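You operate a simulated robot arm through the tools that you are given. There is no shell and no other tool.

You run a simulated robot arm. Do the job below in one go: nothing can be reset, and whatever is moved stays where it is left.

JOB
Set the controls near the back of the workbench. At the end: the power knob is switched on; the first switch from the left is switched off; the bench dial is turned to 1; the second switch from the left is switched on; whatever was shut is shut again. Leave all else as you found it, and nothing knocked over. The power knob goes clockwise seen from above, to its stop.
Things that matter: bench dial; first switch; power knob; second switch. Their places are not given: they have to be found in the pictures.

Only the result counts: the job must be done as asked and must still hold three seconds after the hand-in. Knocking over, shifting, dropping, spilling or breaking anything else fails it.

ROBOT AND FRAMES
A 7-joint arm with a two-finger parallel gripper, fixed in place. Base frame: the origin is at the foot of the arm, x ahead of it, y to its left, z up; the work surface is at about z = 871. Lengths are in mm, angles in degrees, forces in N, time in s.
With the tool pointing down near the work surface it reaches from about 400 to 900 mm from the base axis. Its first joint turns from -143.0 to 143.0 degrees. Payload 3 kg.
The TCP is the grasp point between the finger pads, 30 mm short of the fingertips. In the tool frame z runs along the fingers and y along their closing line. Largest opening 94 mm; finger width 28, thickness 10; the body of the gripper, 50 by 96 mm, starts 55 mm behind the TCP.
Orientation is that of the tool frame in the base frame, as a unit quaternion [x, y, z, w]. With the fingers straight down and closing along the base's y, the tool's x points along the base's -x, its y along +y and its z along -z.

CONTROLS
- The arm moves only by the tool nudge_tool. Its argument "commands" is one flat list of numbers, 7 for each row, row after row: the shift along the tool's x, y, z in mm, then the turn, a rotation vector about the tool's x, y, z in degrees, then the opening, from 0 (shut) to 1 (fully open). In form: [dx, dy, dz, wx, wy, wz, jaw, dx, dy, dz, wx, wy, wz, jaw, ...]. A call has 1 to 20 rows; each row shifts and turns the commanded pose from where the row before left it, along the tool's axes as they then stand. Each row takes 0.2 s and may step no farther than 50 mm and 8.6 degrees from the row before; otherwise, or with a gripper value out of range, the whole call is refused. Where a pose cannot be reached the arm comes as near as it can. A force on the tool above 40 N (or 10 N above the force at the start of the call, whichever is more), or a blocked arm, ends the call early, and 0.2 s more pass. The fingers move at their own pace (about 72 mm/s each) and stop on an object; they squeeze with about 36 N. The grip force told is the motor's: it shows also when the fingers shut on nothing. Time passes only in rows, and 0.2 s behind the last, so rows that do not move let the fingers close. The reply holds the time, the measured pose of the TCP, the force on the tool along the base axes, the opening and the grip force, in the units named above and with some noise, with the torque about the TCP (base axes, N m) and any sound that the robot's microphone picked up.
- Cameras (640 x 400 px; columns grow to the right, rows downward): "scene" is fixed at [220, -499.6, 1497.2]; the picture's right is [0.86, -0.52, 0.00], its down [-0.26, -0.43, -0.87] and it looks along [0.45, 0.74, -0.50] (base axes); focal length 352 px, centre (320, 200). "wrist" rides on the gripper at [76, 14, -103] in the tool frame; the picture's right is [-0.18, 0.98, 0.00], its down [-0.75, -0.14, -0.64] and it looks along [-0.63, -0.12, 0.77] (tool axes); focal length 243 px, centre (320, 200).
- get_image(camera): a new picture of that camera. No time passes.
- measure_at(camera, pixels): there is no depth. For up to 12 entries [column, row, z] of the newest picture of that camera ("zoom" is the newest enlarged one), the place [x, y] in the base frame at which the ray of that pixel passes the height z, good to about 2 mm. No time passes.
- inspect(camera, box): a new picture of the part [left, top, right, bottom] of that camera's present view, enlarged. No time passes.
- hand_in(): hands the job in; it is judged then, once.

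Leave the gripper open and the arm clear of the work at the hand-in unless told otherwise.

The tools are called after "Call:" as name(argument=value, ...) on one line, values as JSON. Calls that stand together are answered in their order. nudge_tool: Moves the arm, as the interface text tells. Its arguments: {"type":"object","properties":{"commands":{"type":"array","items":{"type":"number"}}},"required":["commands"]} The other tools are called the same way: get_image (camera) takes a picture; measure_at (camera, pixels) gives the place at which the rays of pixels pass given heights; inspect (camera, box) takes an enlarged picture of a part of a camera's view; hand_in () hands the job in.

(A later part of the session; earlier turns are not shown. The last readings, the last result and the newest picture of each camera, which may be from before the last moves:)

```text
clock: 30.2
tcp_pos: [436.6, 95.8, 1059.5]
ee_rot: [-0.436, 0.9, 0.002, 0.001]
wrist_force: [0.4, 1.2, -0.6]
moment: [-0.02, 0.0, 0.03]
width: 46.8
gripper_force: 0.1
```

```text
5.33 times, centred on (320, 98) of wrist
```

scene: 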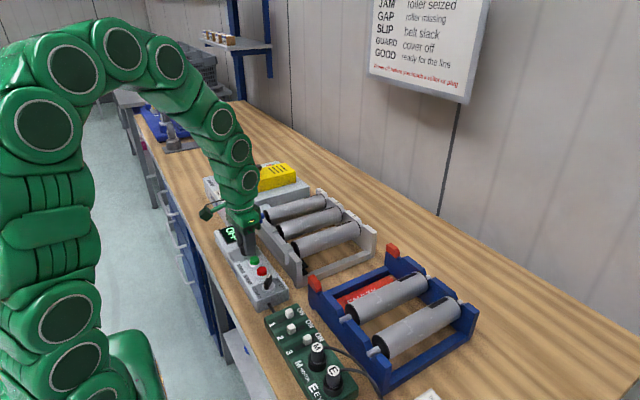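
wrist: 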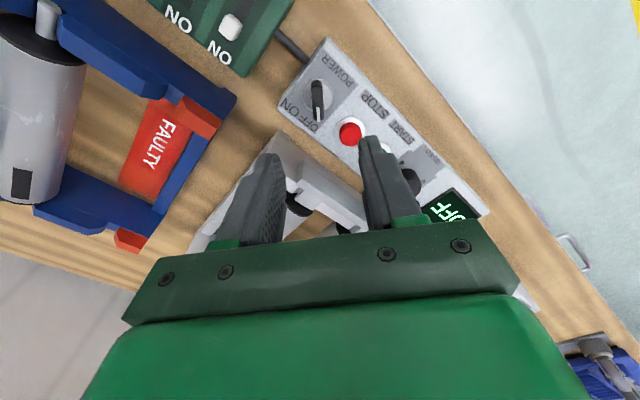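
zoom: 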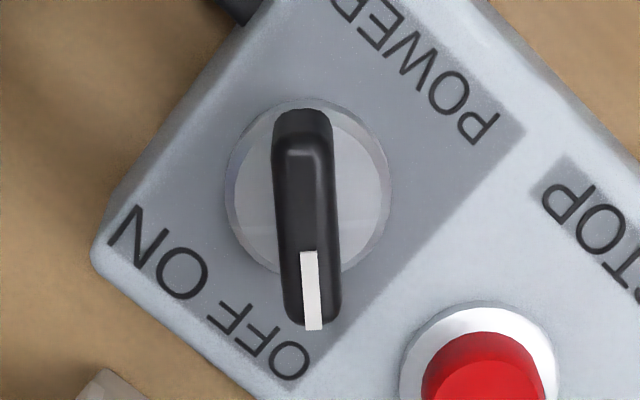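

The blade runs nearly vertically in this view. I measure its ends, sides and the base disk.

Call:
measure_at(camera="zoom", pixels=[[314, 325, 930], [302, 152, 930], [308, 238, 930], [287, 240, 930], [335, 240, 930], [312, 328, 930], [308, 255, 930], [307, 188, 903], [226, 190, 903], [391, 190, 903], [307, 100, 903], [285, 360, 900]])

Call:
measure_at(camera="wrist", pixels=[[294.4, 112, 900], [352, 130, 912]])

```text
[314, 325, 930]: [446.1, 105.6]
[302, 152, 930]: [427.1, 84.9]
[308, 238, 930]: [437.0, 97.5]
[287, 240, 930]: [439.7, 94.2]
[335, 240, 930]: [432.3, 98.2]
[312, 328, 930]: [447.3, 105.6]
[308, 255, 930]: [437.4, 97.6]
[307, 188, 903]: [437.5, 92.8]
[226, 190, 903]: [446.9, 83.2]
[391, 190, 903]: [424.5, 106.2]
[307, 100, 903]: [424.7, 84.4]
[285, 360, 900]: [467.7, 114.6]
```

```text
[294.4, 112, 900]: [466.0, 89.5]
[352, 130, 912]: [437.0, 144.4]
```

Blade centre ≈ (437,95.5), direction ≈ 47°, width ≈9 mm. I turn the tool to 137° closing direction and descend to TCP z≈938 (tips ≈908), jaw at 47 mm.

Call:
nudge_tool(commands=[0, 0, 0, 0, 0, 4.5, 0.5, 0, 0, 30, 0, 0, 0, 0.5, 0, 0, 30, 0, 0, 0, 0.5, 0, 0, 30, 0, 0, 0, 0.5, 0, 0, 20, 0, 0, 0, 0.5, 0, 0, 11, 0, 0, 0, 0.5])

Call:
get_image(camera="wrist")

Call:
inspect(camera="scene", box=[220, 230, 320, 310])

```text
clock: 31.6
tcp_pos: [435.2, 95.6, 940.1]
ee_rot: [-0.399, 0.917, 0.002, 0.001]
wrist_force: [0.4, -1.0, -0.4]
moment: [0.03, 0.01, 0.02]
width: 46.8
gripper_force: 0.1
```

```text
taken
```

wrist: 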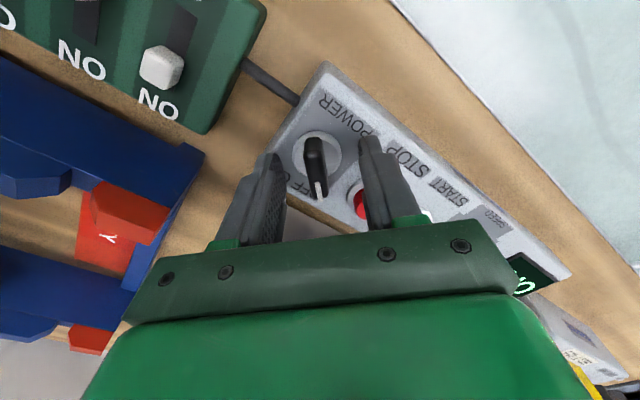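

```text
5.00 times, centred on (270, 270) of scene
```

zoom: 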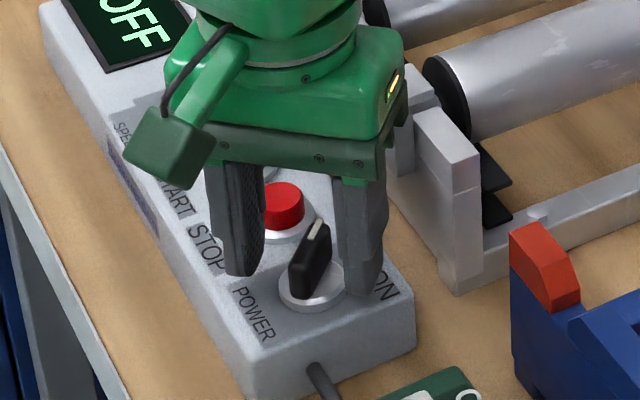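

Fingers straddle the blade. I enlarge to check alignment and centring.

Call:
inspect(camera="wrist", box=[240, 110, 400, 210])

```text
4.00 times, centred on (320, 160) of wrist
```

zoom: 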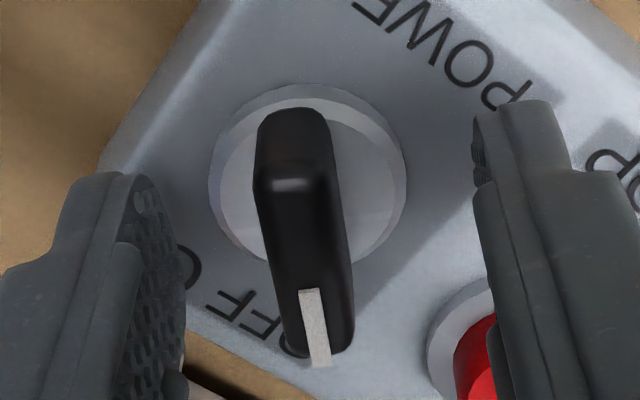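

Call:
measure_at(camera="zoom", pixels=[[290, 180, 930], [318, 355, 930], [262, 190, 930], [332, 190, 930], [290, 350, 930], [350, 345, 930], [307, 175, 903], [210, 185, 903], [406, 185, 903], [307, 84, 903], [160, 200, 925], [480, 190, 925]])

```text
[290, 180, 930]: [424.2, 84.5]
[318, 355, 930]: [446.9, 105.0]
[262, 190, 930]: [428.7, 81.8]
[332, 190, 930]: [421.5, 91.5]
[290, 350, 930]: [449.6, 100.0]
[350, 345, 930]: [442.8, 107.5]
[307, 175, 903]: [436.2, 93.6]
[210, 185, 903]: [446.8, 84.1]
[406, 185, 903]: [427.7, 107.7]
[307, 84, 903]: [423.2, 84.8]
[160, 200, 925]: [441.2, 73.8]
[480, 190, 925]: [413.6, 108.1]
```

Blade direction is ≈ 45°, centre ≈ (436,95). I trim the tool by 2° and close the jaws loosely to ~16 mm around the ~9 mm blade, to use it like a wrench.

Call:
nudge_tool(commands=[0, 0, 1, 0, 0, 2, 0.3, 0, 0, 0, 0, 0, 0, 0.17, 0, 0, 0, 0, 0, 0, 0.17])

Call:
inspect(camera="wrist", box=[240, 110, 400, 210])

```text
clock: 32.4
tcp_pos: [434.7, 95.6, 938.8]
ee_rot: [-0.382, 0.924, 0.002, 0.001]
wrist_force: [0.5, 1.0, 0.0]
moment: [0.0, 0.01, 0.0]
width: 16.1
gripper_force: 0.0
```

```text
4.00 times, centred on (320, 160) of wrist
```

zoom: 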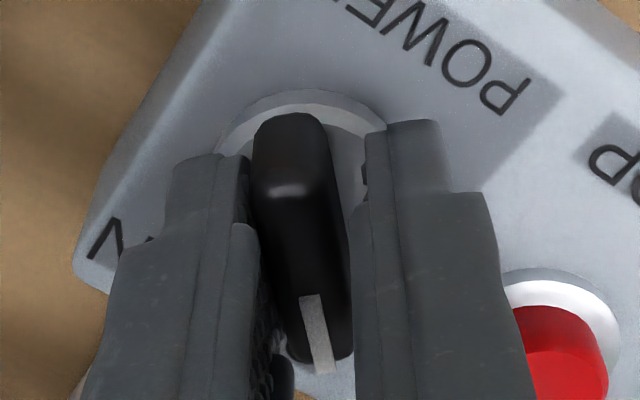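

The blade sits between the jaws with a little play. I rotate clockwise: six rows of 4°, then check.

Call:
nudge_tool(commands=[0, 0, 0, 0, 0, 4, 0.17, 0, 0, 0, 0, 0, 4, 0.17, 0, 0, 0, 0, 0, 4, 0.17, 0, 0, 0, 0, 0, 4, 0.17, 0, 0, 0, 0, 0, 4, 0.17, 0, 0, 0, 0, 0, 4, 0.17])

Call:
inspect(camera="wrist", box=[240, 110, 400, 210])

```text
clock: 33.8
tcp_pos: [436.0, 95.6, 938.5]
ee_rot: [-0.182, 0.983, 0.002, 0.0]
wrist_force: [1.4, -0.9, 0.8]
moment: [-0.07, -0.03, 0.0]
width: 16.8
gripper_force: 0.6
```

```text
4.00 times, centred on (320, 160) of wrist
```

zoom: 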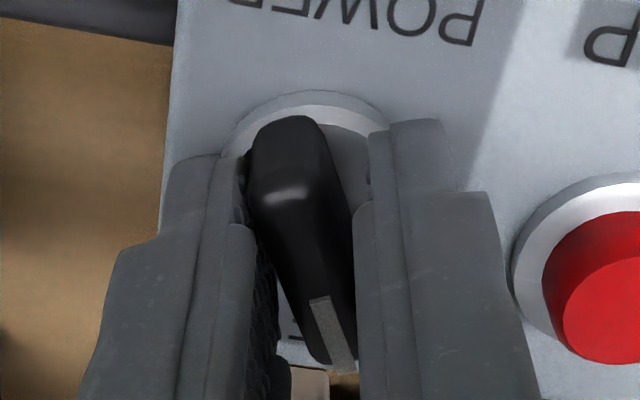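

Works nicely with little force; the blade follows. I continue eight more rows of 4°.

Call:
nudge_tool(commands=[0, 0, 0, 0, 0, 4, 0.17, 0, 0, 0, 0, 0, 4, 0.17, 0, 0, 0, 0, 0, 4, 0.17, 0, 0, 0, 0, 0, 4, 0.17, 0, 0, 0, 0, 0, 4, 0.17, 0, 0, 0, 0, 0, 4, 0.17, 0, 0, 0, 0, 0, 4, 0.17, 0, 0, 0, 0, 0, 4, 0.17])

Call:
get_image(camera="wrist")

Call:
inspect(camera="scene", box=[210, 215, 310, 315])

```text
clock: 35.6
tcp_pos: [436.5, 97.6, 938.4]
ee_rot: [0.096, 0.995, 0.003, 0.0]
wrist_force: [0.3, -1.4, 0.1]
moment: [-0.03, 0.03, -0.01]
width: 16.4
gripper_force: 0.7
```

```text
taken
```

wrist: 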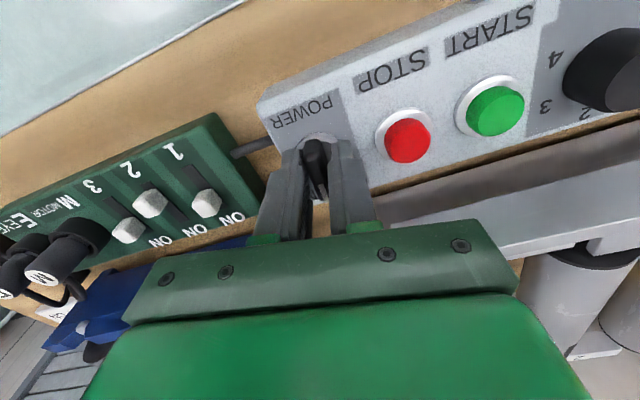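

```text
4.00 times, centred on (260, 265) of scene
```

zoom: 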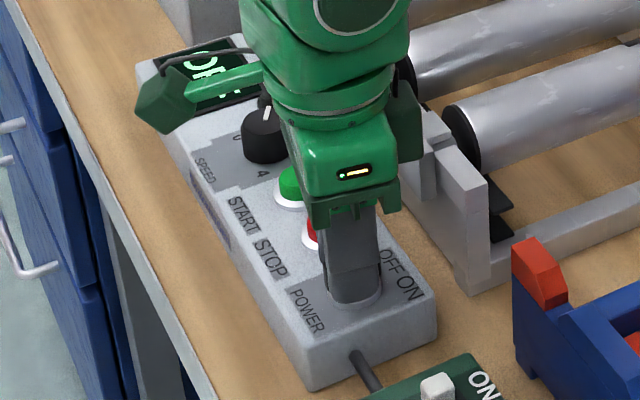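

Tool yaw is now 79° and forces are still low. I continue with seven more rows of 4°.

Call:
nudge_tool(commands=[0, 0, 0, 0, 0, 4, 0.17, 0, 0, 0, 0, 0, 4, 0.17, 0, 0, 0, 0, 0, 4, 0.17, 0, 0, 0, 0, 0, 4, 0.17, 0, 0, 0, 0, 0, 4, 0.17, 0, 0, 0, 0, 0, 4, 0.17, 0, 0, 0, 0, 0, 4, 0.17])

Call:
get_image(camera="wrist")

Call:
inspect(camera="wrist", box=[240, 110, 400, 210])

Call:
inspect(camera="scene", box=[210, 215, 310, 315])

```text
clock: 37.2
tcp_pos: [437.0, 95.2, 939.4]
ee_rot: [0.334, 0.943, 0.002, 0.0]
wrist_force: [0.0, 0.2, -0.4]
moment: [0.01, 0.01, 0.0]
width: 16.2
gripper_force: 0.0
```

```text
taken
```

wrist: 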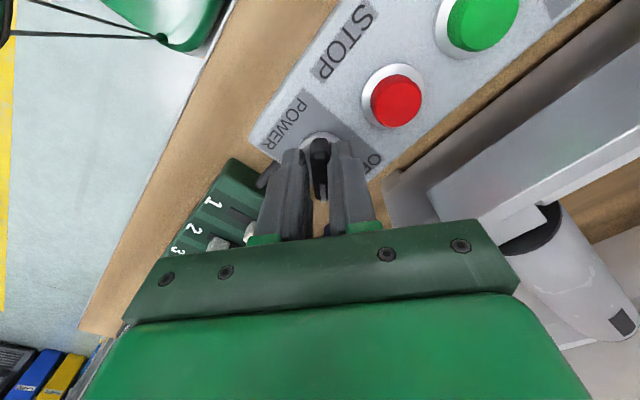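

```text
4.00 times, centred on (320, 160) of wrist
```

zoom: 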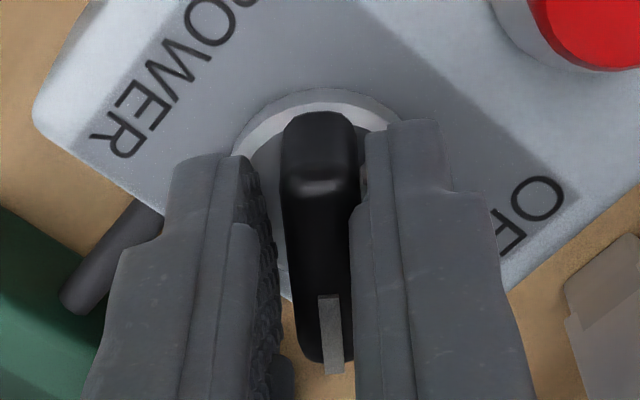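

```text
4.00 times, centred on (260, 265) of scene
```

zoom: 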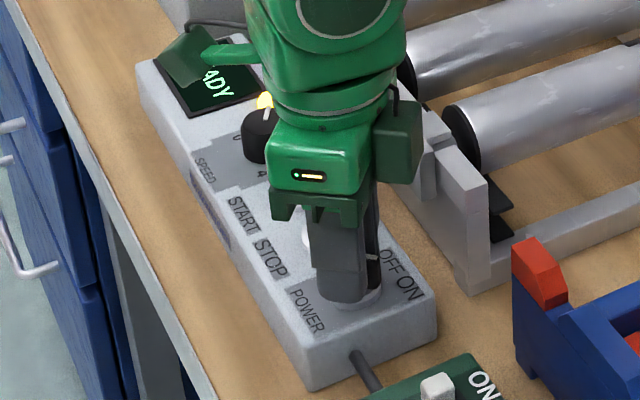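

The display now reads "READY" and the lamp lit – the knob has gone over to ON. To make sure it's at its stop I turn a little more in small steps, watching the torque.

Call:
nudge_tool(commands=[0, 0, 0, 0, 0, 3, 0.17, 0, 0, 0, 0, 0, 3, 0.17, 0, 0, 0, 0, 0, 3, 0.17])

Call:
inspect(camera="wrist", box=[240, 110, 400, 210])

```text
clock: 38.0
tcp_pos: [435.2, 95.7, 937.9]
ee_rot: [0.407, 0.913, 0.002, -0.002]
wrist_force: [-0.1, -0.5, 0.4]
moment: [0.03, 0.01, -0.02]
width: 16.2
gripper_force: 0.1
```

```text
4.00 times, centred on (320, 160) of wrist
```

zoom: 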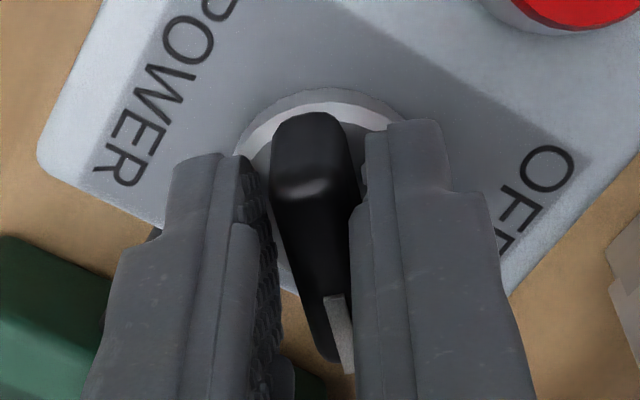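

Still in the play; the blade has not been pushed. I rotate 3° four more times and read the torque.

Call:
nudge_tool(commands=[0, 0, 0, 0, 0, 2.5, 0.17, 0, 0, 0, 0, 0, 2.5, 0.17, 0, 0, 0, 0, 0, 2.5, 0.17])

Call:
inspect(camera="wrist", box=[240, 110, 400, 210])

```text
clock: 38.8
tcp_pos: [435.3, 95.6, 938.2]
ee_rot: [0.465, 0.885, 0.003, -0.001]
wrist_force: [1.9, 3.9, 0.3]
moment: [0.05, -0.01, 0.07]
width: 17.7
gripper_force: 1.4
```

```text
4.00 times, centred on (320, 160) of wrist
```

zoom: 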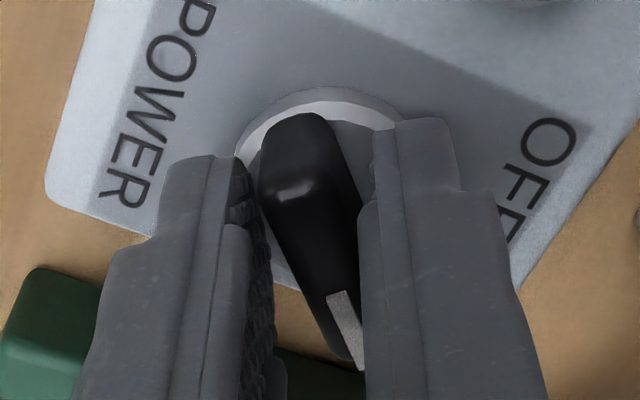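

Torque now rises (0.07 N·m) and the blade pushes the jaws apart a little: it is against its stop. I back off 6°, open a bit and lift straight up.

Call:
nudge_tool(commands=[0, 0, 0, 0, 0, -4, 0.2, 0, 0, 0, 0, 0, -4, 0.3, 0, 0, 0, 0, 0, 0, 0.35, 0, 0, -10, 0, 0, 0, 0.35, 0, 0, -20, 0, 0, 0, 0.35, 0, 0, -30, 0, 0, 0, 0.35, 0, 0, -30, 0, 0, 0, 0.35, 0, 0, -30, 0, 0, 0, 0.35])

Call:
get_image(camera="wrist")

Call:
inspect(camera="scene", box=[210, 215, 310, 315])

```text
clock: 40.6
tcp_pos: [436.1, 96.0, 1058.8]
ee_rot: [0.403, 0.915, 0.002, -0.001]
wrist_force: [-0.5, -0.9, 0.3]
moment: [-0.01, 0.01, 0.0]
width: 32.8
gripper_force: 0.0
```

```text
taken
```

wrist: 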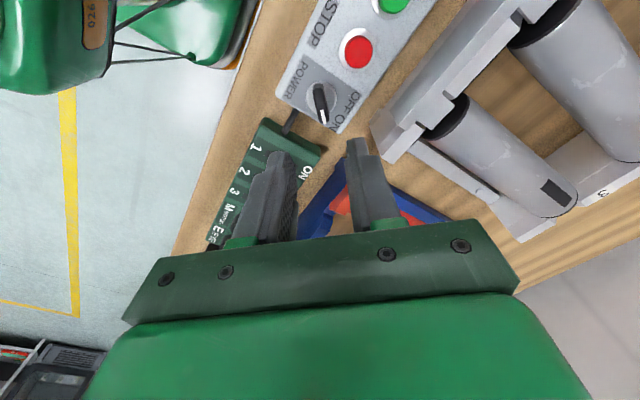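

```text
4.00 times, centred on (260, 265) of scene
```

zoom: 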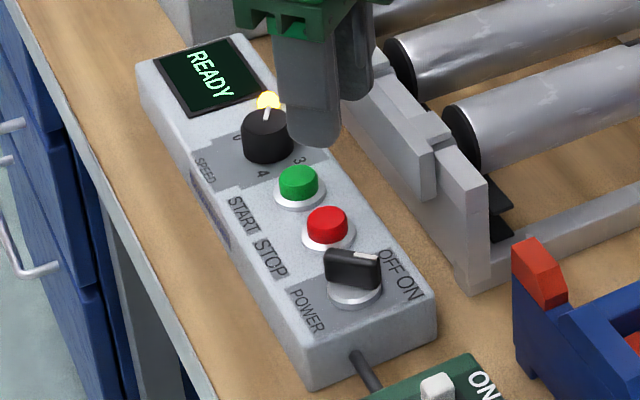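

READY is shown and the knob points to ON. Now the switches: I rotate the tool so the camera looks along -y, and shift to view the green box's sliders.

Call:
nudge_tool(commands=[0, 0, 0, 0, 0, 8.4, 0.35, 0, 0, 0, 0, 0, 8.4, 0.35, 0, 0, 0, 0, 0, 8.4, 0.35, 0, 0, 0, 0, 0, 8.4, 0.35, 0, 0, 0, 0, 0, 8.6, 0.35, -18, 9, 12, 0, 0, 0, 0.35, -18, 9, 12, 0, 0, 0, 0.35])

Call:
get_image(camera="wrist")

Call:
inspect(camera="wrist", box=[230, 110, 430, 235])

Call:
inspect(camera="scene", box=[250, 290, 360, 360])

```text
clock: 42.2
tcp_pos: [455.9, 59.7, 1034.8]
ee_rot: [0.705, 0.709, 0.002, -0.003]
wrist_force: [-0.4, -0.5, -0.3]
moment: [-0.01, 0.0, 0.04]
width: 32.8
gripper_force: 0.1
```

```text
taken
```

wrist: 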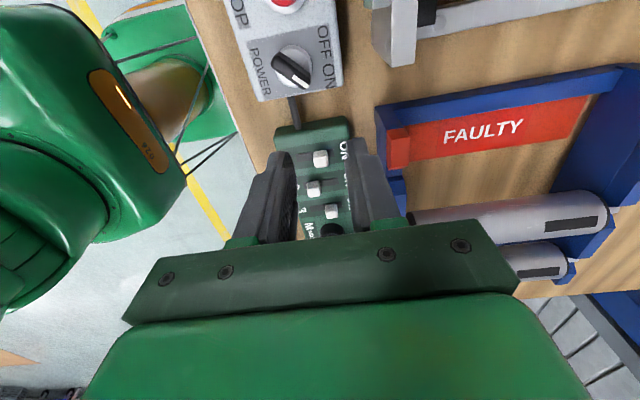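

```text
3.20 times, centred on (330, 172) of wrist
```

zoom: 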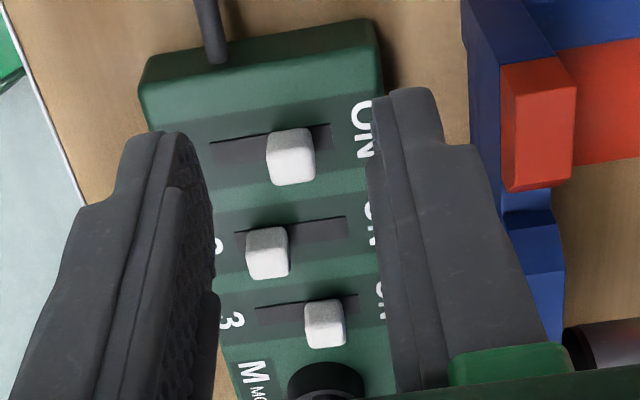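

```text
5.71 times, centred on (305, 325) of scene
```

zoom: 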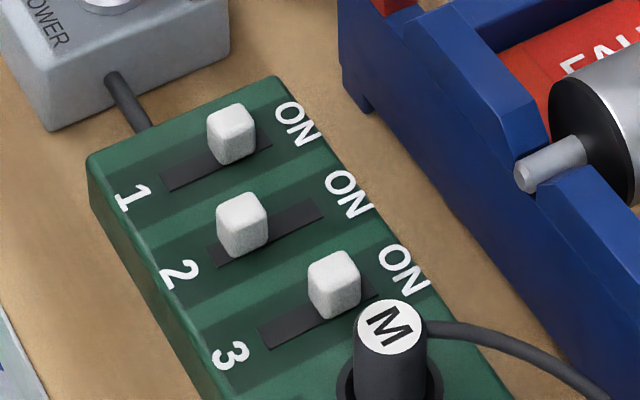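

I triangulate switch slot 1 ends (wrist (295.9,157.3),(333.4,151.4); scene (278.2,321.9),(295.9,314.5)) to find the green box's top height.

Call:
measure_at(camera="wrist", pixels=[[295.9, 157.3, 880], [295.9, 157.3, 890], [295.9, 157.3, 900], [333.4, 151.4, 880], [333.4, 151.4, 890], [333.4, 151.4, 900], [321.3, 160.1, 900], [321.3, 160.1, 910], [313.4, 191.2, 900], [313.4, 191.2, 910], [331.5, 213.5, 910], [400, 150, 930]])

Call:
measure_at(camera="scene", pixels=[[278.2, 321.9, 880], [278.2, 321.9, 890], [278.2, 321.9, 900], [295.9, 314.5, 880], [295.9, 314.5, 890], [295.9, 314.5, 900], [289.4, 310.8, 900], [289.4, 310.8, 910], [291.4, 326.5, 900], [291.4, 326.5, 910], [307.5, 337, 900], [307.5, 337, 910]])

```text
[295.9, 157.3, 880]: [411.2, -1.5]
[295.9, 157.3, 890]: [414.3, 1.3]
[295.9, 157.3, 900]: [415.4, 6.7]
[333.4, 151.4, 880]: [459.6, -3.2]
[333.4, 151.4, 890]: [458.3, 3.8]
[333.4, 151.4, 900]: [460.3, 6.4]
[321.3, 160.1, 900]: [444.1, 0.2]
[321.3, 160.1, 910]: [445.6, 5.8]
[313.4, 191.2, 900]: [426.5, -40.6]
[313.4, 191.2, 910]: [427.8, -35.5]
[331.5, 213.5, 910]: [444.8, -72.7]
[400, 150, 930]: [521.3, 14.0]
```

```text
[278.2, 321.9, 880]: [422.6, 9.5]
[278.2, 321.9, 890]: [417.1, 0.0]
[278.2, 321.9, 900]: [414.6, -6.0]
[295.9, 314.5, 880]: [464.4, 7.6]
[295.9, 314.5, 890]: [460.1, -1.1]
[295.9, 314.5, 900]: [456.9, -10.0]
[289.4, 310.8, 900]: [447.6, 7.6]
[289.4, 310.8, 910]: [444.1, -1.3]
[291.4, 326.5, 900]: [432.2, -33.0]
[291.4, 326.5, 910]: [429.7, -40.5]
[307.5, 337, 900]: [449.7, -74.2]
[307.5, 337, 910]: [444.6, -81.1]
```

Green box top z≈889; slot 1 spans x 415–460 at y≈1–3; slider 1 centre ≈ (445,3), top ≈ 905 (ON); slider 2 centre ≈ (429,-37) (off); slider 3 at (445,-75). I check how high the nearby blue frame's red corner is before going down near it.

Call:
measure_at(camera="wrist", pixels=[[387.2, 129.8, 920], [387.2, 129.8, 940], [387.2, 129.8, 960], [386.3, 168, 920], [386.3, 168, 940], [386.3, 168, 960]])

Call:
inspect(camera="scene", box=[295, 255, 365, 310])

Call:
measure_at(camera="scene", pixels=[[308.5, 276, 920], [308.5, 276, 940], [308.5, 276, 960], [318, 290, 920], [318, 290, 940], [318, 290, 960]])

```text
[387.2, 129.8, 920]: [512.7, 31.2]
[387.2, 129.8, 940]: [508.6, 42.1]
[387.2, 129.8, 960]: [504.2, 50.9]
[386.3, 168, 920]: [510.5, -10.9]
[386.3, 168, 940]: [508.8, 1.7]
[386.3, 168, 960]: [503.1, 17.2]
```

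```text
7.27 times, centred on (330, 282) of scene
```

zoom: 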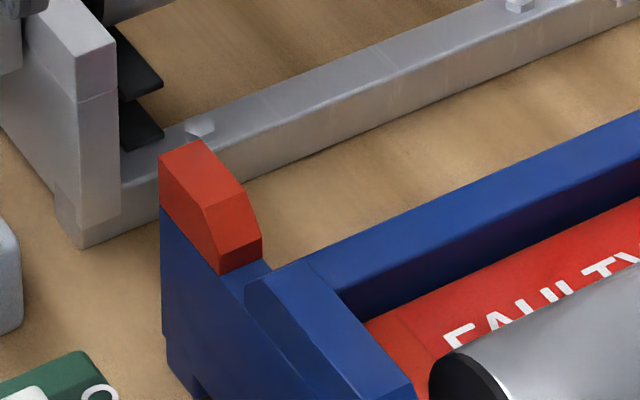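

```text
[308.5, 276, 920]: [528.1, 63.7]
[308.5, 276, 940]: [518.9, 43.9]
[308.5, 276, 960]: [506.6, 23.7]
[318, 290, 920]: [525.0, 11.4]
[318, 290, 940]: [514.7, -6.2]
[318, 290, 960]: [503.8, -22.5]
```

The red corner tops out at ≈940 and x≥508, so there's room. I close the fingers and move to (470,2.5), then down to z≈985 and check alignment.

Call:
nudge_tool(commands=[-19, 4.7, 0, 0, 0, 0, 0, -19, 4.7, 0, 0, 0, 0, 0, -19, 4.7, 0, 0, 0, 0, 0, 0, 0, 25, 0, 0, 0, 0, 0, 0, 25, 0, 0, 0, 0])

Call:
get_image(camera="wrist")

Call:
inspect(camera="scene", box=[250, 270, 360, 350])

```text
clock: 43.4
tcp_pos: [466.4, 2.7, 984.0]
ee_rot: [0.705, 0.709, 0.001, -0.003]
wrist_force: [0.1, -0.7, -0.6]
moment: [0.0, 0.01, -0.05]
width: 0.1
gripper_force: 32.9
```

```text
taken
```

wrist: 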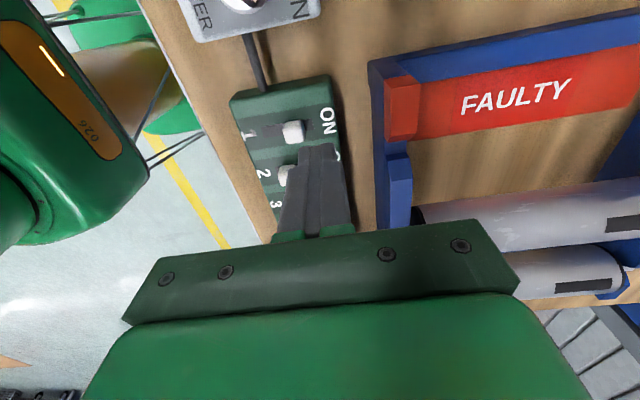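

```text
5.00 times, centred on (305, 310) of scene
```

zoom: 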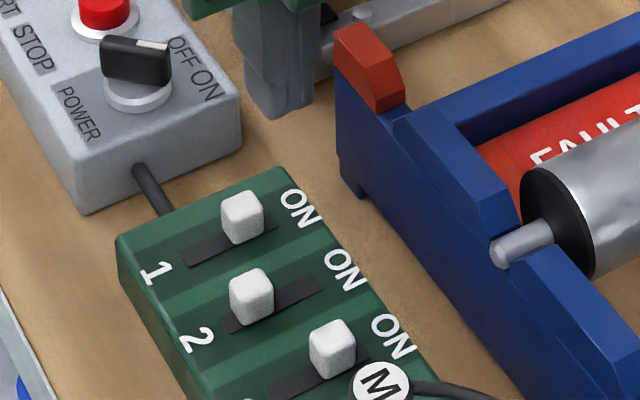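

TCP reads x=466; I enlarge the wrist view to check the gap between slider 1's right side and the fingertip.

Call:
inspect(camera="wrist", box=[230, 90, 390, 190])

Call:
measure_at(camera="zoom", pixels=[[285, 170, 905], [285, 190, 905], [215, 165, 905], [270, 135, 889], [205, 165, 905]])

```text
4.00 times, centred on (310, 140) of wrist
```

zoom: 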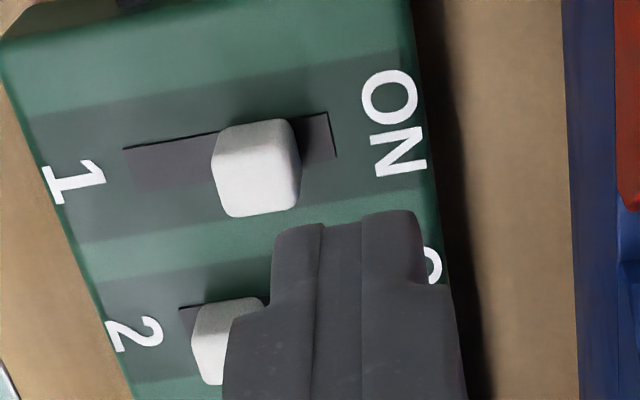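

```text
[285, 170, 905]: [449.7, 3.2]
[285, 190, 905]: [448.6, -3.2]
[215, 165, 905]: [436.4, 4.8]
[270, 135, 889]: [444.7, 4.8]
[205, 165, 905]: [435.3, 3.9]
```

Slider 1 spans x≈436–453. I shift +2.5 mm in x for clearance and descend to z≈925 (tips ≈895, between the box top at 889 and slider top at 905).

Call:
nudge_tool(commands=[0, 2.5, 0, 0, 0, 0, 0, 0, 0, 20, 0, 0, 0, 0, 0, 0, 20, 0, 0, 0, 0, 0, 0, 12, 0, 0, 0, 0, 0, 0, 6, 0, 0, 0, 0])

Call:
get_image(camera="wrist")

Call:
inspect(camera="scene", box=[250, 270, 360, 350])

```text
clock: 44.6
tcp_pos: [470.9, 2.0, 925.6]
ee_rot: [0.705, 0.709, 0.002, -0.002]
wrist_force: [0.2, 0.1, -0.1]
moment: [-0.01, -0.01, 0.01]
width: 0.0
gripper_force: 33.0
```

```text
taken
```

wrist: 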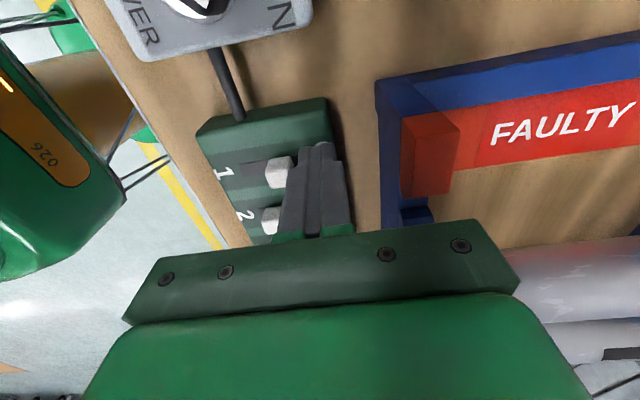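

```text
5.00 times, centred on (305, 310) of scene
```

zoom: 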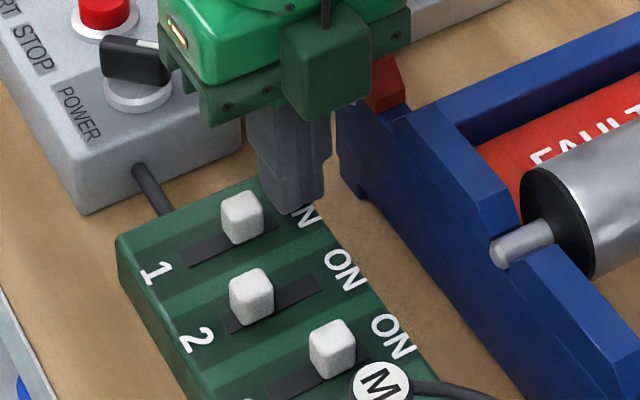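

The closed fingers stand to the right (+x) of slider 1. I push toward -x in small steps down to TCP x≈456 first.

Call:
nudge_tool(commands=[0, -5, 0, 0, 0, 0, 0, 0, -2.5, 0, 0, 0, 0, 0, 0, -2.5, 0, 0, 0, 0, 0, 0, -2.5, 0, 0, 0, 0, 0, 0, -2.5, 0, 0, 0, 0, 0])

Call:
inspect(camera="scene", box=[250, 270, 360, 350])

Call:
inspect(camera="wrist", box=[190, 90, 390, 240])

```text
clock: 45.8
tcp_pos: [456.6, 3.3, 926.0]
ee_rot: [0.705, 0.71, 0.001, -0.001]
wrist_force: [0.3, 0.2, -0.8]
moment: [0.02, 0.0, 0.0]
width: 0.1
gripper_force: 33.7
```

```text
5.00 times, centred on (305, 310) of scene
```

zoom: 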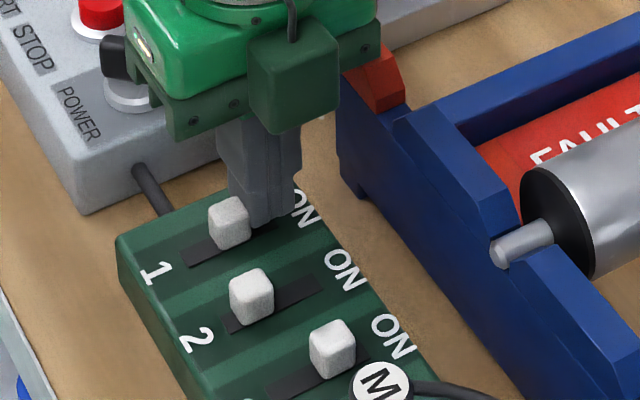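

```text
2.67 times, centred on (290, 165) of wrist
```

zoom: 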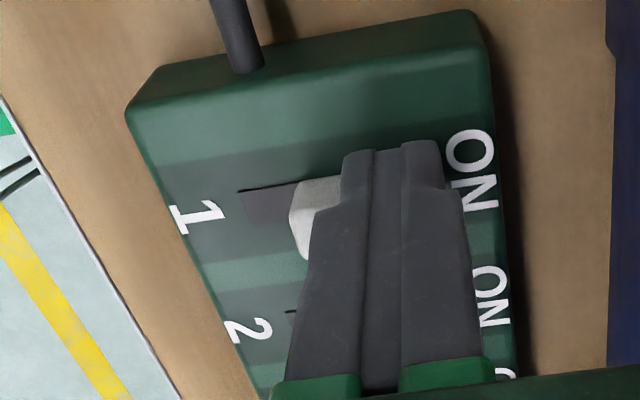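

Slider 1 is moving left with almost no force. I continue by 2 mm steps to x≈448.

Call:
nudge_tool(commands=[0, -2, 0, 0, 0, 0, 0, 0, -2, 0, 0, 0, 0, 0, 0, -2, 0, 0, 0, 0, 0, 0, -2, 0, 0, 0, 0, 0])

Call:
inspect(camera="scene", box=[250, 270, 360, 350])

```text
clock: 46.8
tcp_pos: [447.9, 4.1, 926.5]
ee_rot: [0.706, 0.708, 0.002, -0.002]
wrist_force: [-0.2, -0.7, -0.4]
moment: [0.02, -0.02, 0.0]
width: 0.0
gripper_force: 33.2
```

```text
5.00 times, centred on (305, 310) of scene
```

zoom: 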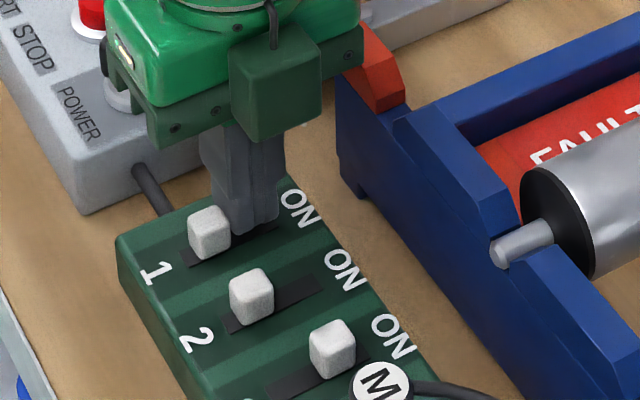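

Slider 1 now sits at the same end as slider 2 (off). One more 1.5 mm push to be sure it is at the end, watching force.

Call:
nudge_tool(commands=[0, -1, 0, 0, 0, 0, 0, 0, -1, 0, 0, 0, 0, 0])

```text
clock: 47.4
tcp_pos: [446.1, 3.0, 925.9]
ee_rot: [0.705, 0.709, 0.002, -0.001]
wrist_force: [1.0, 0.9, 0.0]
moment: [-0.02, -0.02, 0.01]
width: 0.1
gripper_force: 33.1
```

Slider 1 is done. I back off +x, lift to z≈975, and move to the -x side of slider 2: about (405,-37).

Call:
nudge_tool(commands=[0, 5, 0, 0, 0, 0, 0, 0, 0, -25, 0, 0, 0, 0, 0, 0, -25, 0, 0, 0, 0, -20, -23, 0, 0, 0, 0, 0, -20, -23, 0, 0, 0, 0, 0, 0, 0, 0, 0, 0, 0, 0])

Call:
get_image(camera="wrist")

Call:
inspect(camera="wrist", box=[230, 90, 430, 215])

Call:
inspect(camera="scene", box=[250, 270, 360, 350])

```text
clock: 48.8
tcp_pos: [406.0, -36.5, 975.6]
ee_rot: [0.705, 0.71, 0.002, -0.002]
wrist_force: [0.3, -0.4, -0.2]
moment: [0.02, 0.02, 0.04]
width: 0.0
gripper_force: 32.2
```

```text
taken
```

wrist: 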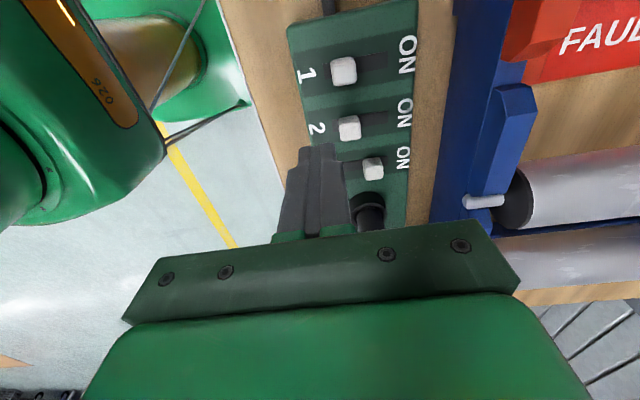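

```text
3.20 times, centred on (330, 152) of wrist
```

zoom: 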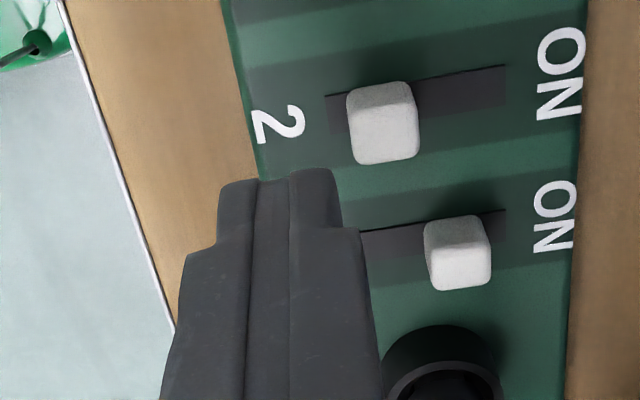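

```text
5.00 times, centred on (305, 310) of scene
```

zoom: 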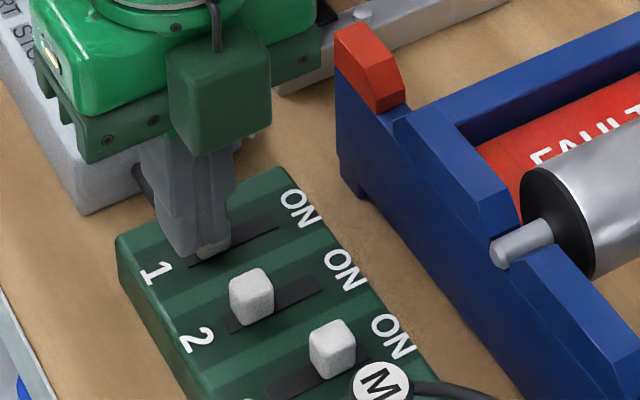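

Sliders 1 and 2 both at the off side now, 3 at ON. I measure slider 2's left side and centre to place the finger.

Call:
measure_at(camera="wrist", pixels=[[338.5, 129, 905], [360.5, 127, 905], [350, 130, 905], [343.5, 73, 905], [373, 170, 905], [331.8, 120, 889], [388, 113, 889]])

```text
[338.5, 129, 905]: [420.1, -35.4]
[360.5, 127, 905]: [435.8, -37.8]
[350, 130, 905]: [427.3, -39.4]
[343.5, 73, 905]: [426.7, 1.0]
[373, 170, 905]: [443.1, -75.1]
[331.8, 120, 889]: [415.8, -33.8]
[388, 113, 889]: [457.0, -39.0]
```

Slider 2 spans x 420–436 at y≈-37.5; the finger face would be at ≈416. I descend to z≈926.

Call:
nudge_tool(commands=[-1, -0.5, 20, 0, 0, 0, 0, 0, 0, 15, 0, 0, 0, 0, 0, 0, 10, 0, 0, 0, 0, 0, 0, 4.5, 0, 0, 0, 0])

Call:
inspect(camera="wrist", box=[230, 90, 430, 235])

Call:
inspect(camera="scene", box=[250, 270, 360, 350])

```text
clock: 49.8
tcp_pos: [404.8, -37.2, 926.2]
ee_rot: [0.706, 0.709, 0.002, -0.002]
wrist_force: [-0.1, -0.3, -0.9]
moment: [0.03, 0.01, 0.02]
width: 0.0
gripper_force: 32.9
```

```text
2.76 times, centred on (330, 162) of wrist
```

zoom: 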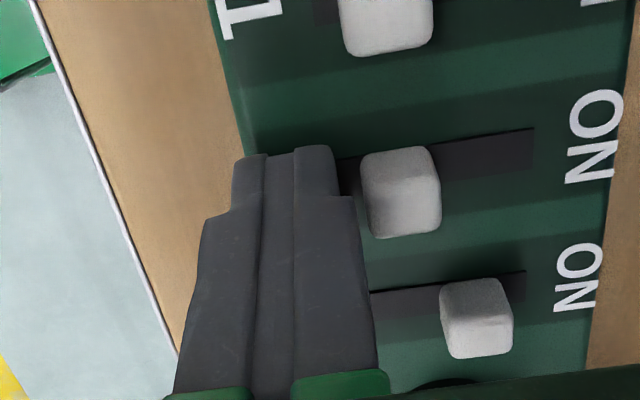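

```text
5.00 times, centred on (305, 310) of scene
```

zoom: 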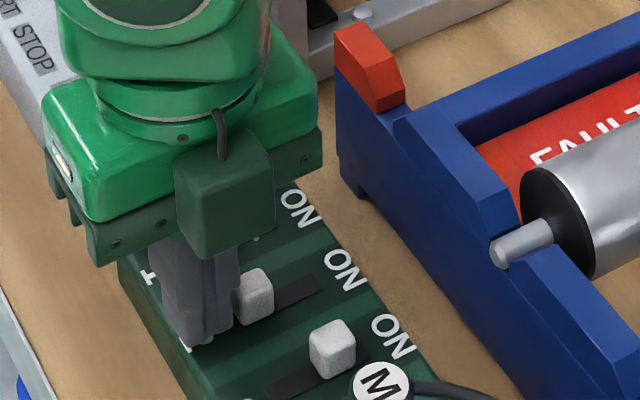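

The finger is left of slider 2. I push toward +x in small steps to TCP x≈420 first.

Call:
nudge_tool(commands=[0, 4, 0, 0, 0, 0, 0, 0, 2.5, 0, 0, 0, 0, 0, 0, 2.5, 0, 0, 0, 0, 0, 0, 2.5, 0, 0, 0, 0, 0, 0, 2.5, 0, 0, 0, 0, 0])

Call:
inspect(camera="wrist", box=[230, 90, 430, 235])

```text
clock: 51.0
tcp_pos: [419.9, -38.6, 926.0]
ee_rot: [0.705, 0.709, 0.001, -0.001]
wrist_force: [0.3, 0.5, -0.4]
moment: [-0.02, 0.01, 0.02]
width: 0.1
gripper_force: 32.9
```

```text
2.76 times, centred on (330, 162) of wrist
```

zoom: 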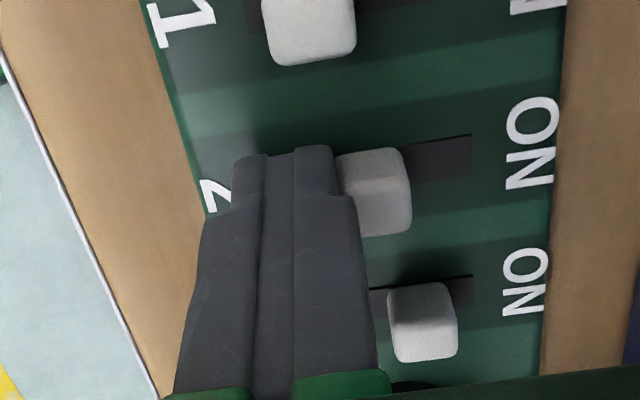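

Slider 2 is moving right. I continue in 2 mm steps to x≈427.5.

Call:
nudge_tool(commands=[0, 2, 0, 0, 0, 0, 0, 0, 2, 0, 0, 0, 0, 0, 0, 2, 0, 0, 0, 0, 0, 0, 1.5, 0, 0, 0, 0, 0])

Call:
inspect(camera="wrist", box=[230, 90, 430, 235])

Call:
inspect(camera="scene", box=[250, 270, 360, 350])

```text
clock: 52.0
tcp_pos: [426.2, -37.7, 927.2]
ee_rot: [0.705, 0.709, 0.001, -0.002]
wrist_force: [-0.1, -0.5, 0.6]
moment: [0.04, 0.01, -0.02]
width: 0.0
gripper_force: 33.0
```

```text
2.76 times, centred on (330, 162) of wrist
```

zoom: 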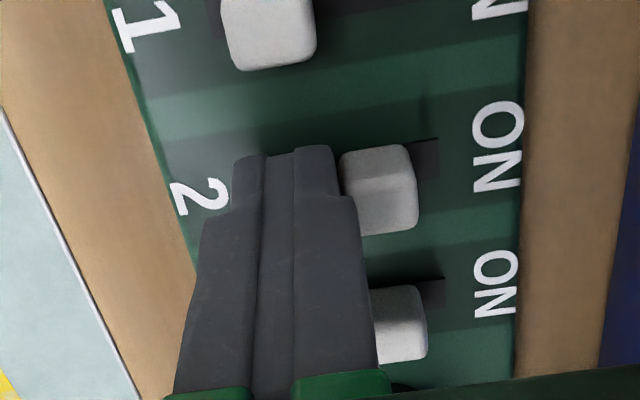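

```text
5.00 times, centred on (305, 310) of scene
```

zoom: 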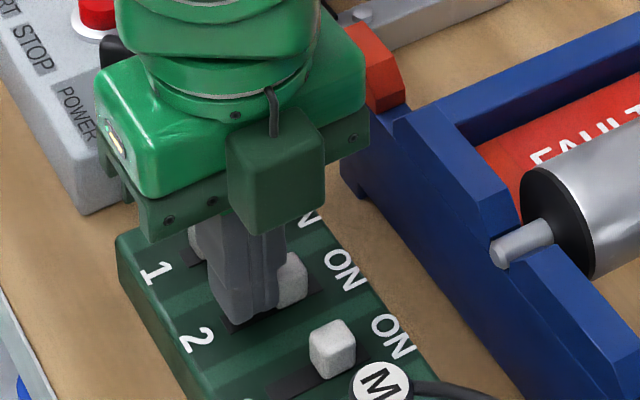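

Slider 2 has snapped over to ON, level with slider 3. I back off -x, lift up 130 mm, open the gripper and check everything.

Call:
nudge_tool(commands=[0, -4, 0, 0, 0, 0, 0, 0, 0, -20, 0, 0, 0, 0, 0, 0, -30, 0, 0, 0, 0, 0, 0, -35, 0, 0, 0, 0, 0, 0, -35, 0, 0, 0, 1, 25, 15, -20, 0, 0, 0, 1, 25, 15, 0, 0, 0, 0, 1, 25, 0, 0, 0, 0, 0, 1])

Call:
get_image(camera="wrist")

Call:
get_image(camera="scene")

Call:
inspect(camera="scene", box=[250, 270, 360, 350])

```text
clock: 53.8
tcp_pos: [450.5, 35.4, 1066.2]
ee_rot: [0.706, 0.709, 0.002, -0.002]
wrist_force: [0.1, -0.1, 0.0]
moment: [0.01, 0.0, -0.03]
width: 94.2
gripper_force: 0.0
```

```text
taken
```

wrist: 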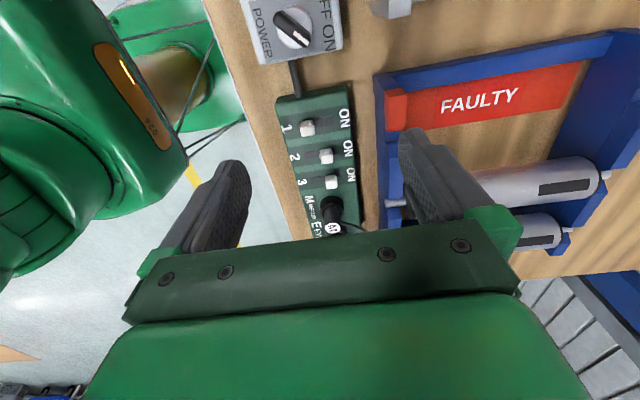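

```text
taken
```

scene: 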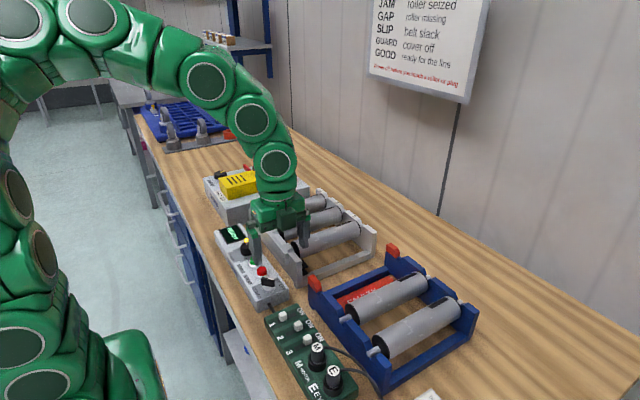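

```text
5.00 times, centred on (305, 310) of scene
```

zoom: 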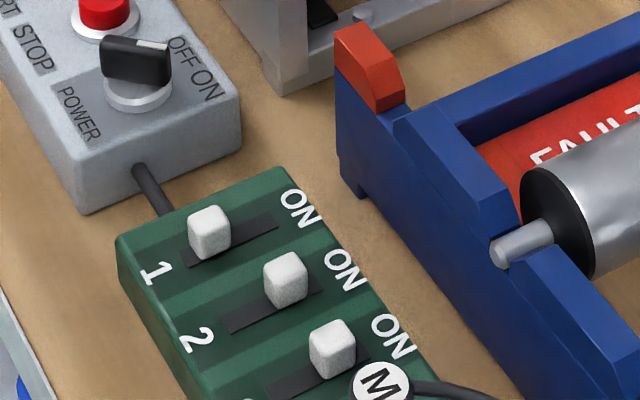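

Switch 1 is off, 2 is on, 3 untouched at ON. I move the arm away up and toward +y, to view the dial and power knob once more.

Call:
nudge_tool(commands=[0, 0, -30, 0, 0, 0, 1, 40, 2, -10, 0, 0, 0, 1, 40, 2, 0, 0, 0, 0, 1, 40, 2, 0, 0, 0, 0, 1, 40, 2, 0, 0, 0, 0, 1, 40, 2, 0, 0, 0, 0, 1, 40, 2, 0, 0, 0, 0, 1])

Call:
get_image(camera="wrist")

Call:
inspect(camera="wrist", box=[230, 80, 430, 240])

Call:
inspect(camera="scene", box=[200, 200, 320, 300])

```text
clock: 55.4
tcp_pos: [459.8, 277.8, 1106.3]
ee_rot: [0.705, 0.709, 0.002, -0.002]
wrist_force: [-0.3, 0.1, 0.3]
moment: [0.0, 0.06, -0.02]
width: 94.0
gripper_force: 0.1
```

```text
taken
```

wrist: 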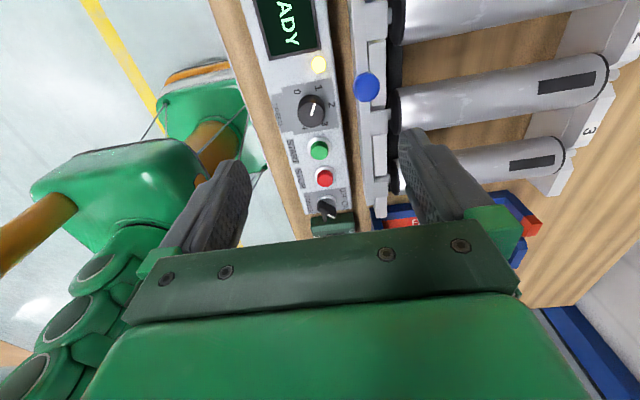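

```text
2.50 times, centred on (330, 160) of wrist
```

zoom: 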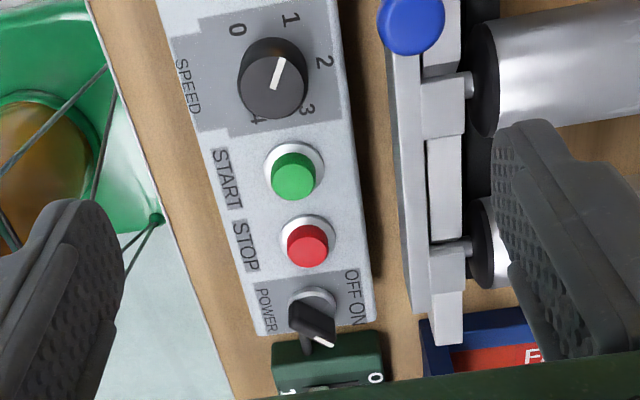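

```text
4.00 times, centred on (260, 250) of scene
```

zoom: 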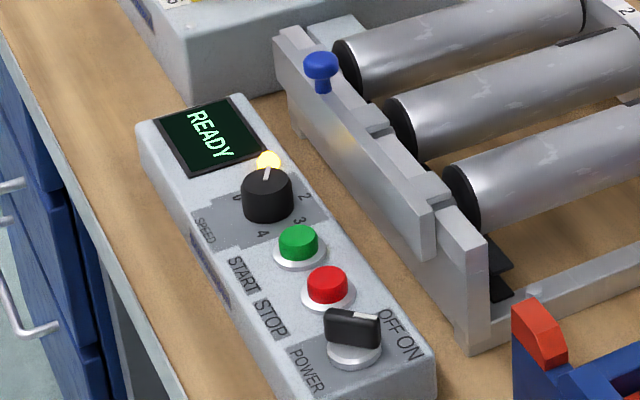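

Everything still in place (box corner and blue knob at the same pixels as at the start). I measure the power knob's blade direction and dial pointer once more from the scene and wrist pictures.

Call:
measure_at(camera="scene", pixels=[[261.8, 278.2, 930], [274.7, 279.3, 930], [268.5, 279, 930]])

Call:
measure_at(camera="wrist", pixels=[[321.2, 204, 930], [334.5, 216.5, 930], [309.5, 115.5, 923], [314.8, 103.2, 923]])

Call:
inspect(camera="wrist", box=[290, 180, 370, 230])

```text
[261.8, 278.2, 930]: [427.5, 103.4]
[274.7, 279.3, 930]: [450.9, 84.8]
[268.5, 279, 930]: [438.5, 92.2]
```

```text
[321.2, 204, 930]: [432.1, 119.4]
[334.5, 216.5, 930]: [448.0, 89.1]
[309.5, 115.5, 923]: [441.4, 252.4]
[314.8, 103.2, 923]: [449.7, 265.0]
```

```text
8.00 times, centred on (330, 205) of wrist
```

zoom: 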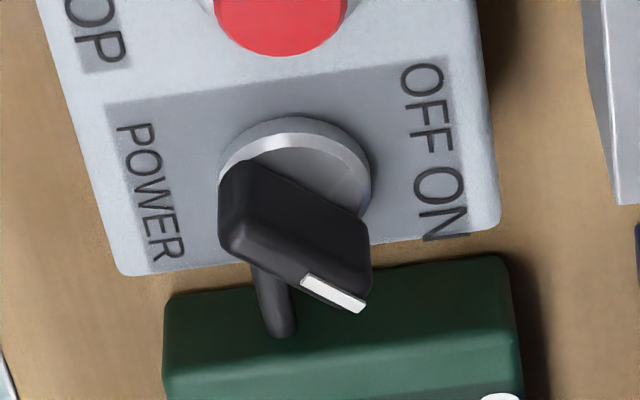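

Call:
measure_at(camera="zoom", pixels=[[302, 280, 930], [363, 305, 930], [235, 238, 930], [366, 300, 930]])

```text
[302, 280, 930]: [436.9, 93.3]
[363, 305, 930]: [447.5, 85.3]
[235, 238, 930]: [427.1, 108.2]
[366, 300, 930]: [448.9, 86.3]
```

The power blade now lies at about -40° (from +46° at OFF), hard against its stop with READY shown; the dial pointer is at ≈57–58°, on label 1. I raise the arm clear with the gripper open, and take a last look.

Call:
nudge_tool(commands=[0, 0, -30, 0, 0, 0, 1, 0, 0, -30, 0, 0, 0, 1, 0, 0, -20, 0, 0, 0, 1, 0, 0, 0, 0, 0, 0, 1, 0, 0, 0, 0, 0, 0, 1])

Call:
get_image(camera="scene")

Call:
inspect(camera="scene", box=[200, 220, 360, 400])

```text
clock: 56.6
tcp_pos: [463.5, 276.7, 1187.6]
ee_rot: [0.705, 0.709, 0.002, -0.001]
wrist_force: [-0.4, 0.1, 0.0]
moment: [-0.01, 0.02, 0.01]
width: 93.9
gripper_force: 0.1
```

```text
taken
```

scene: 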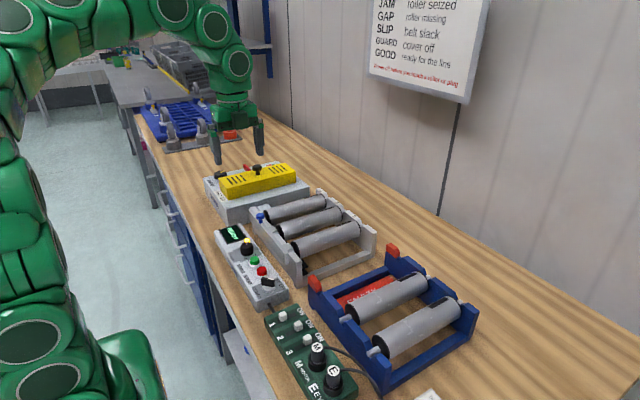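

```text
2.22 times, centred on (280, 310) of scene
```

zoom: 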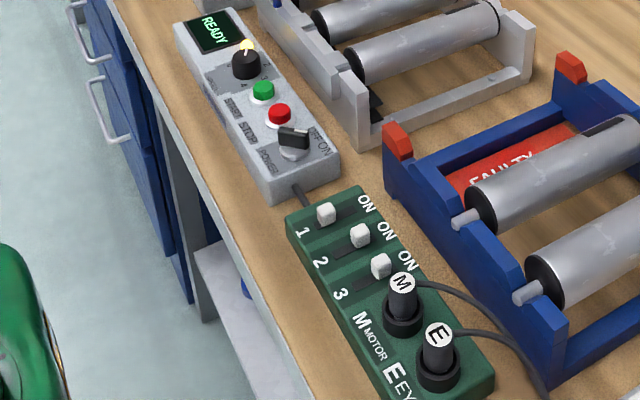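

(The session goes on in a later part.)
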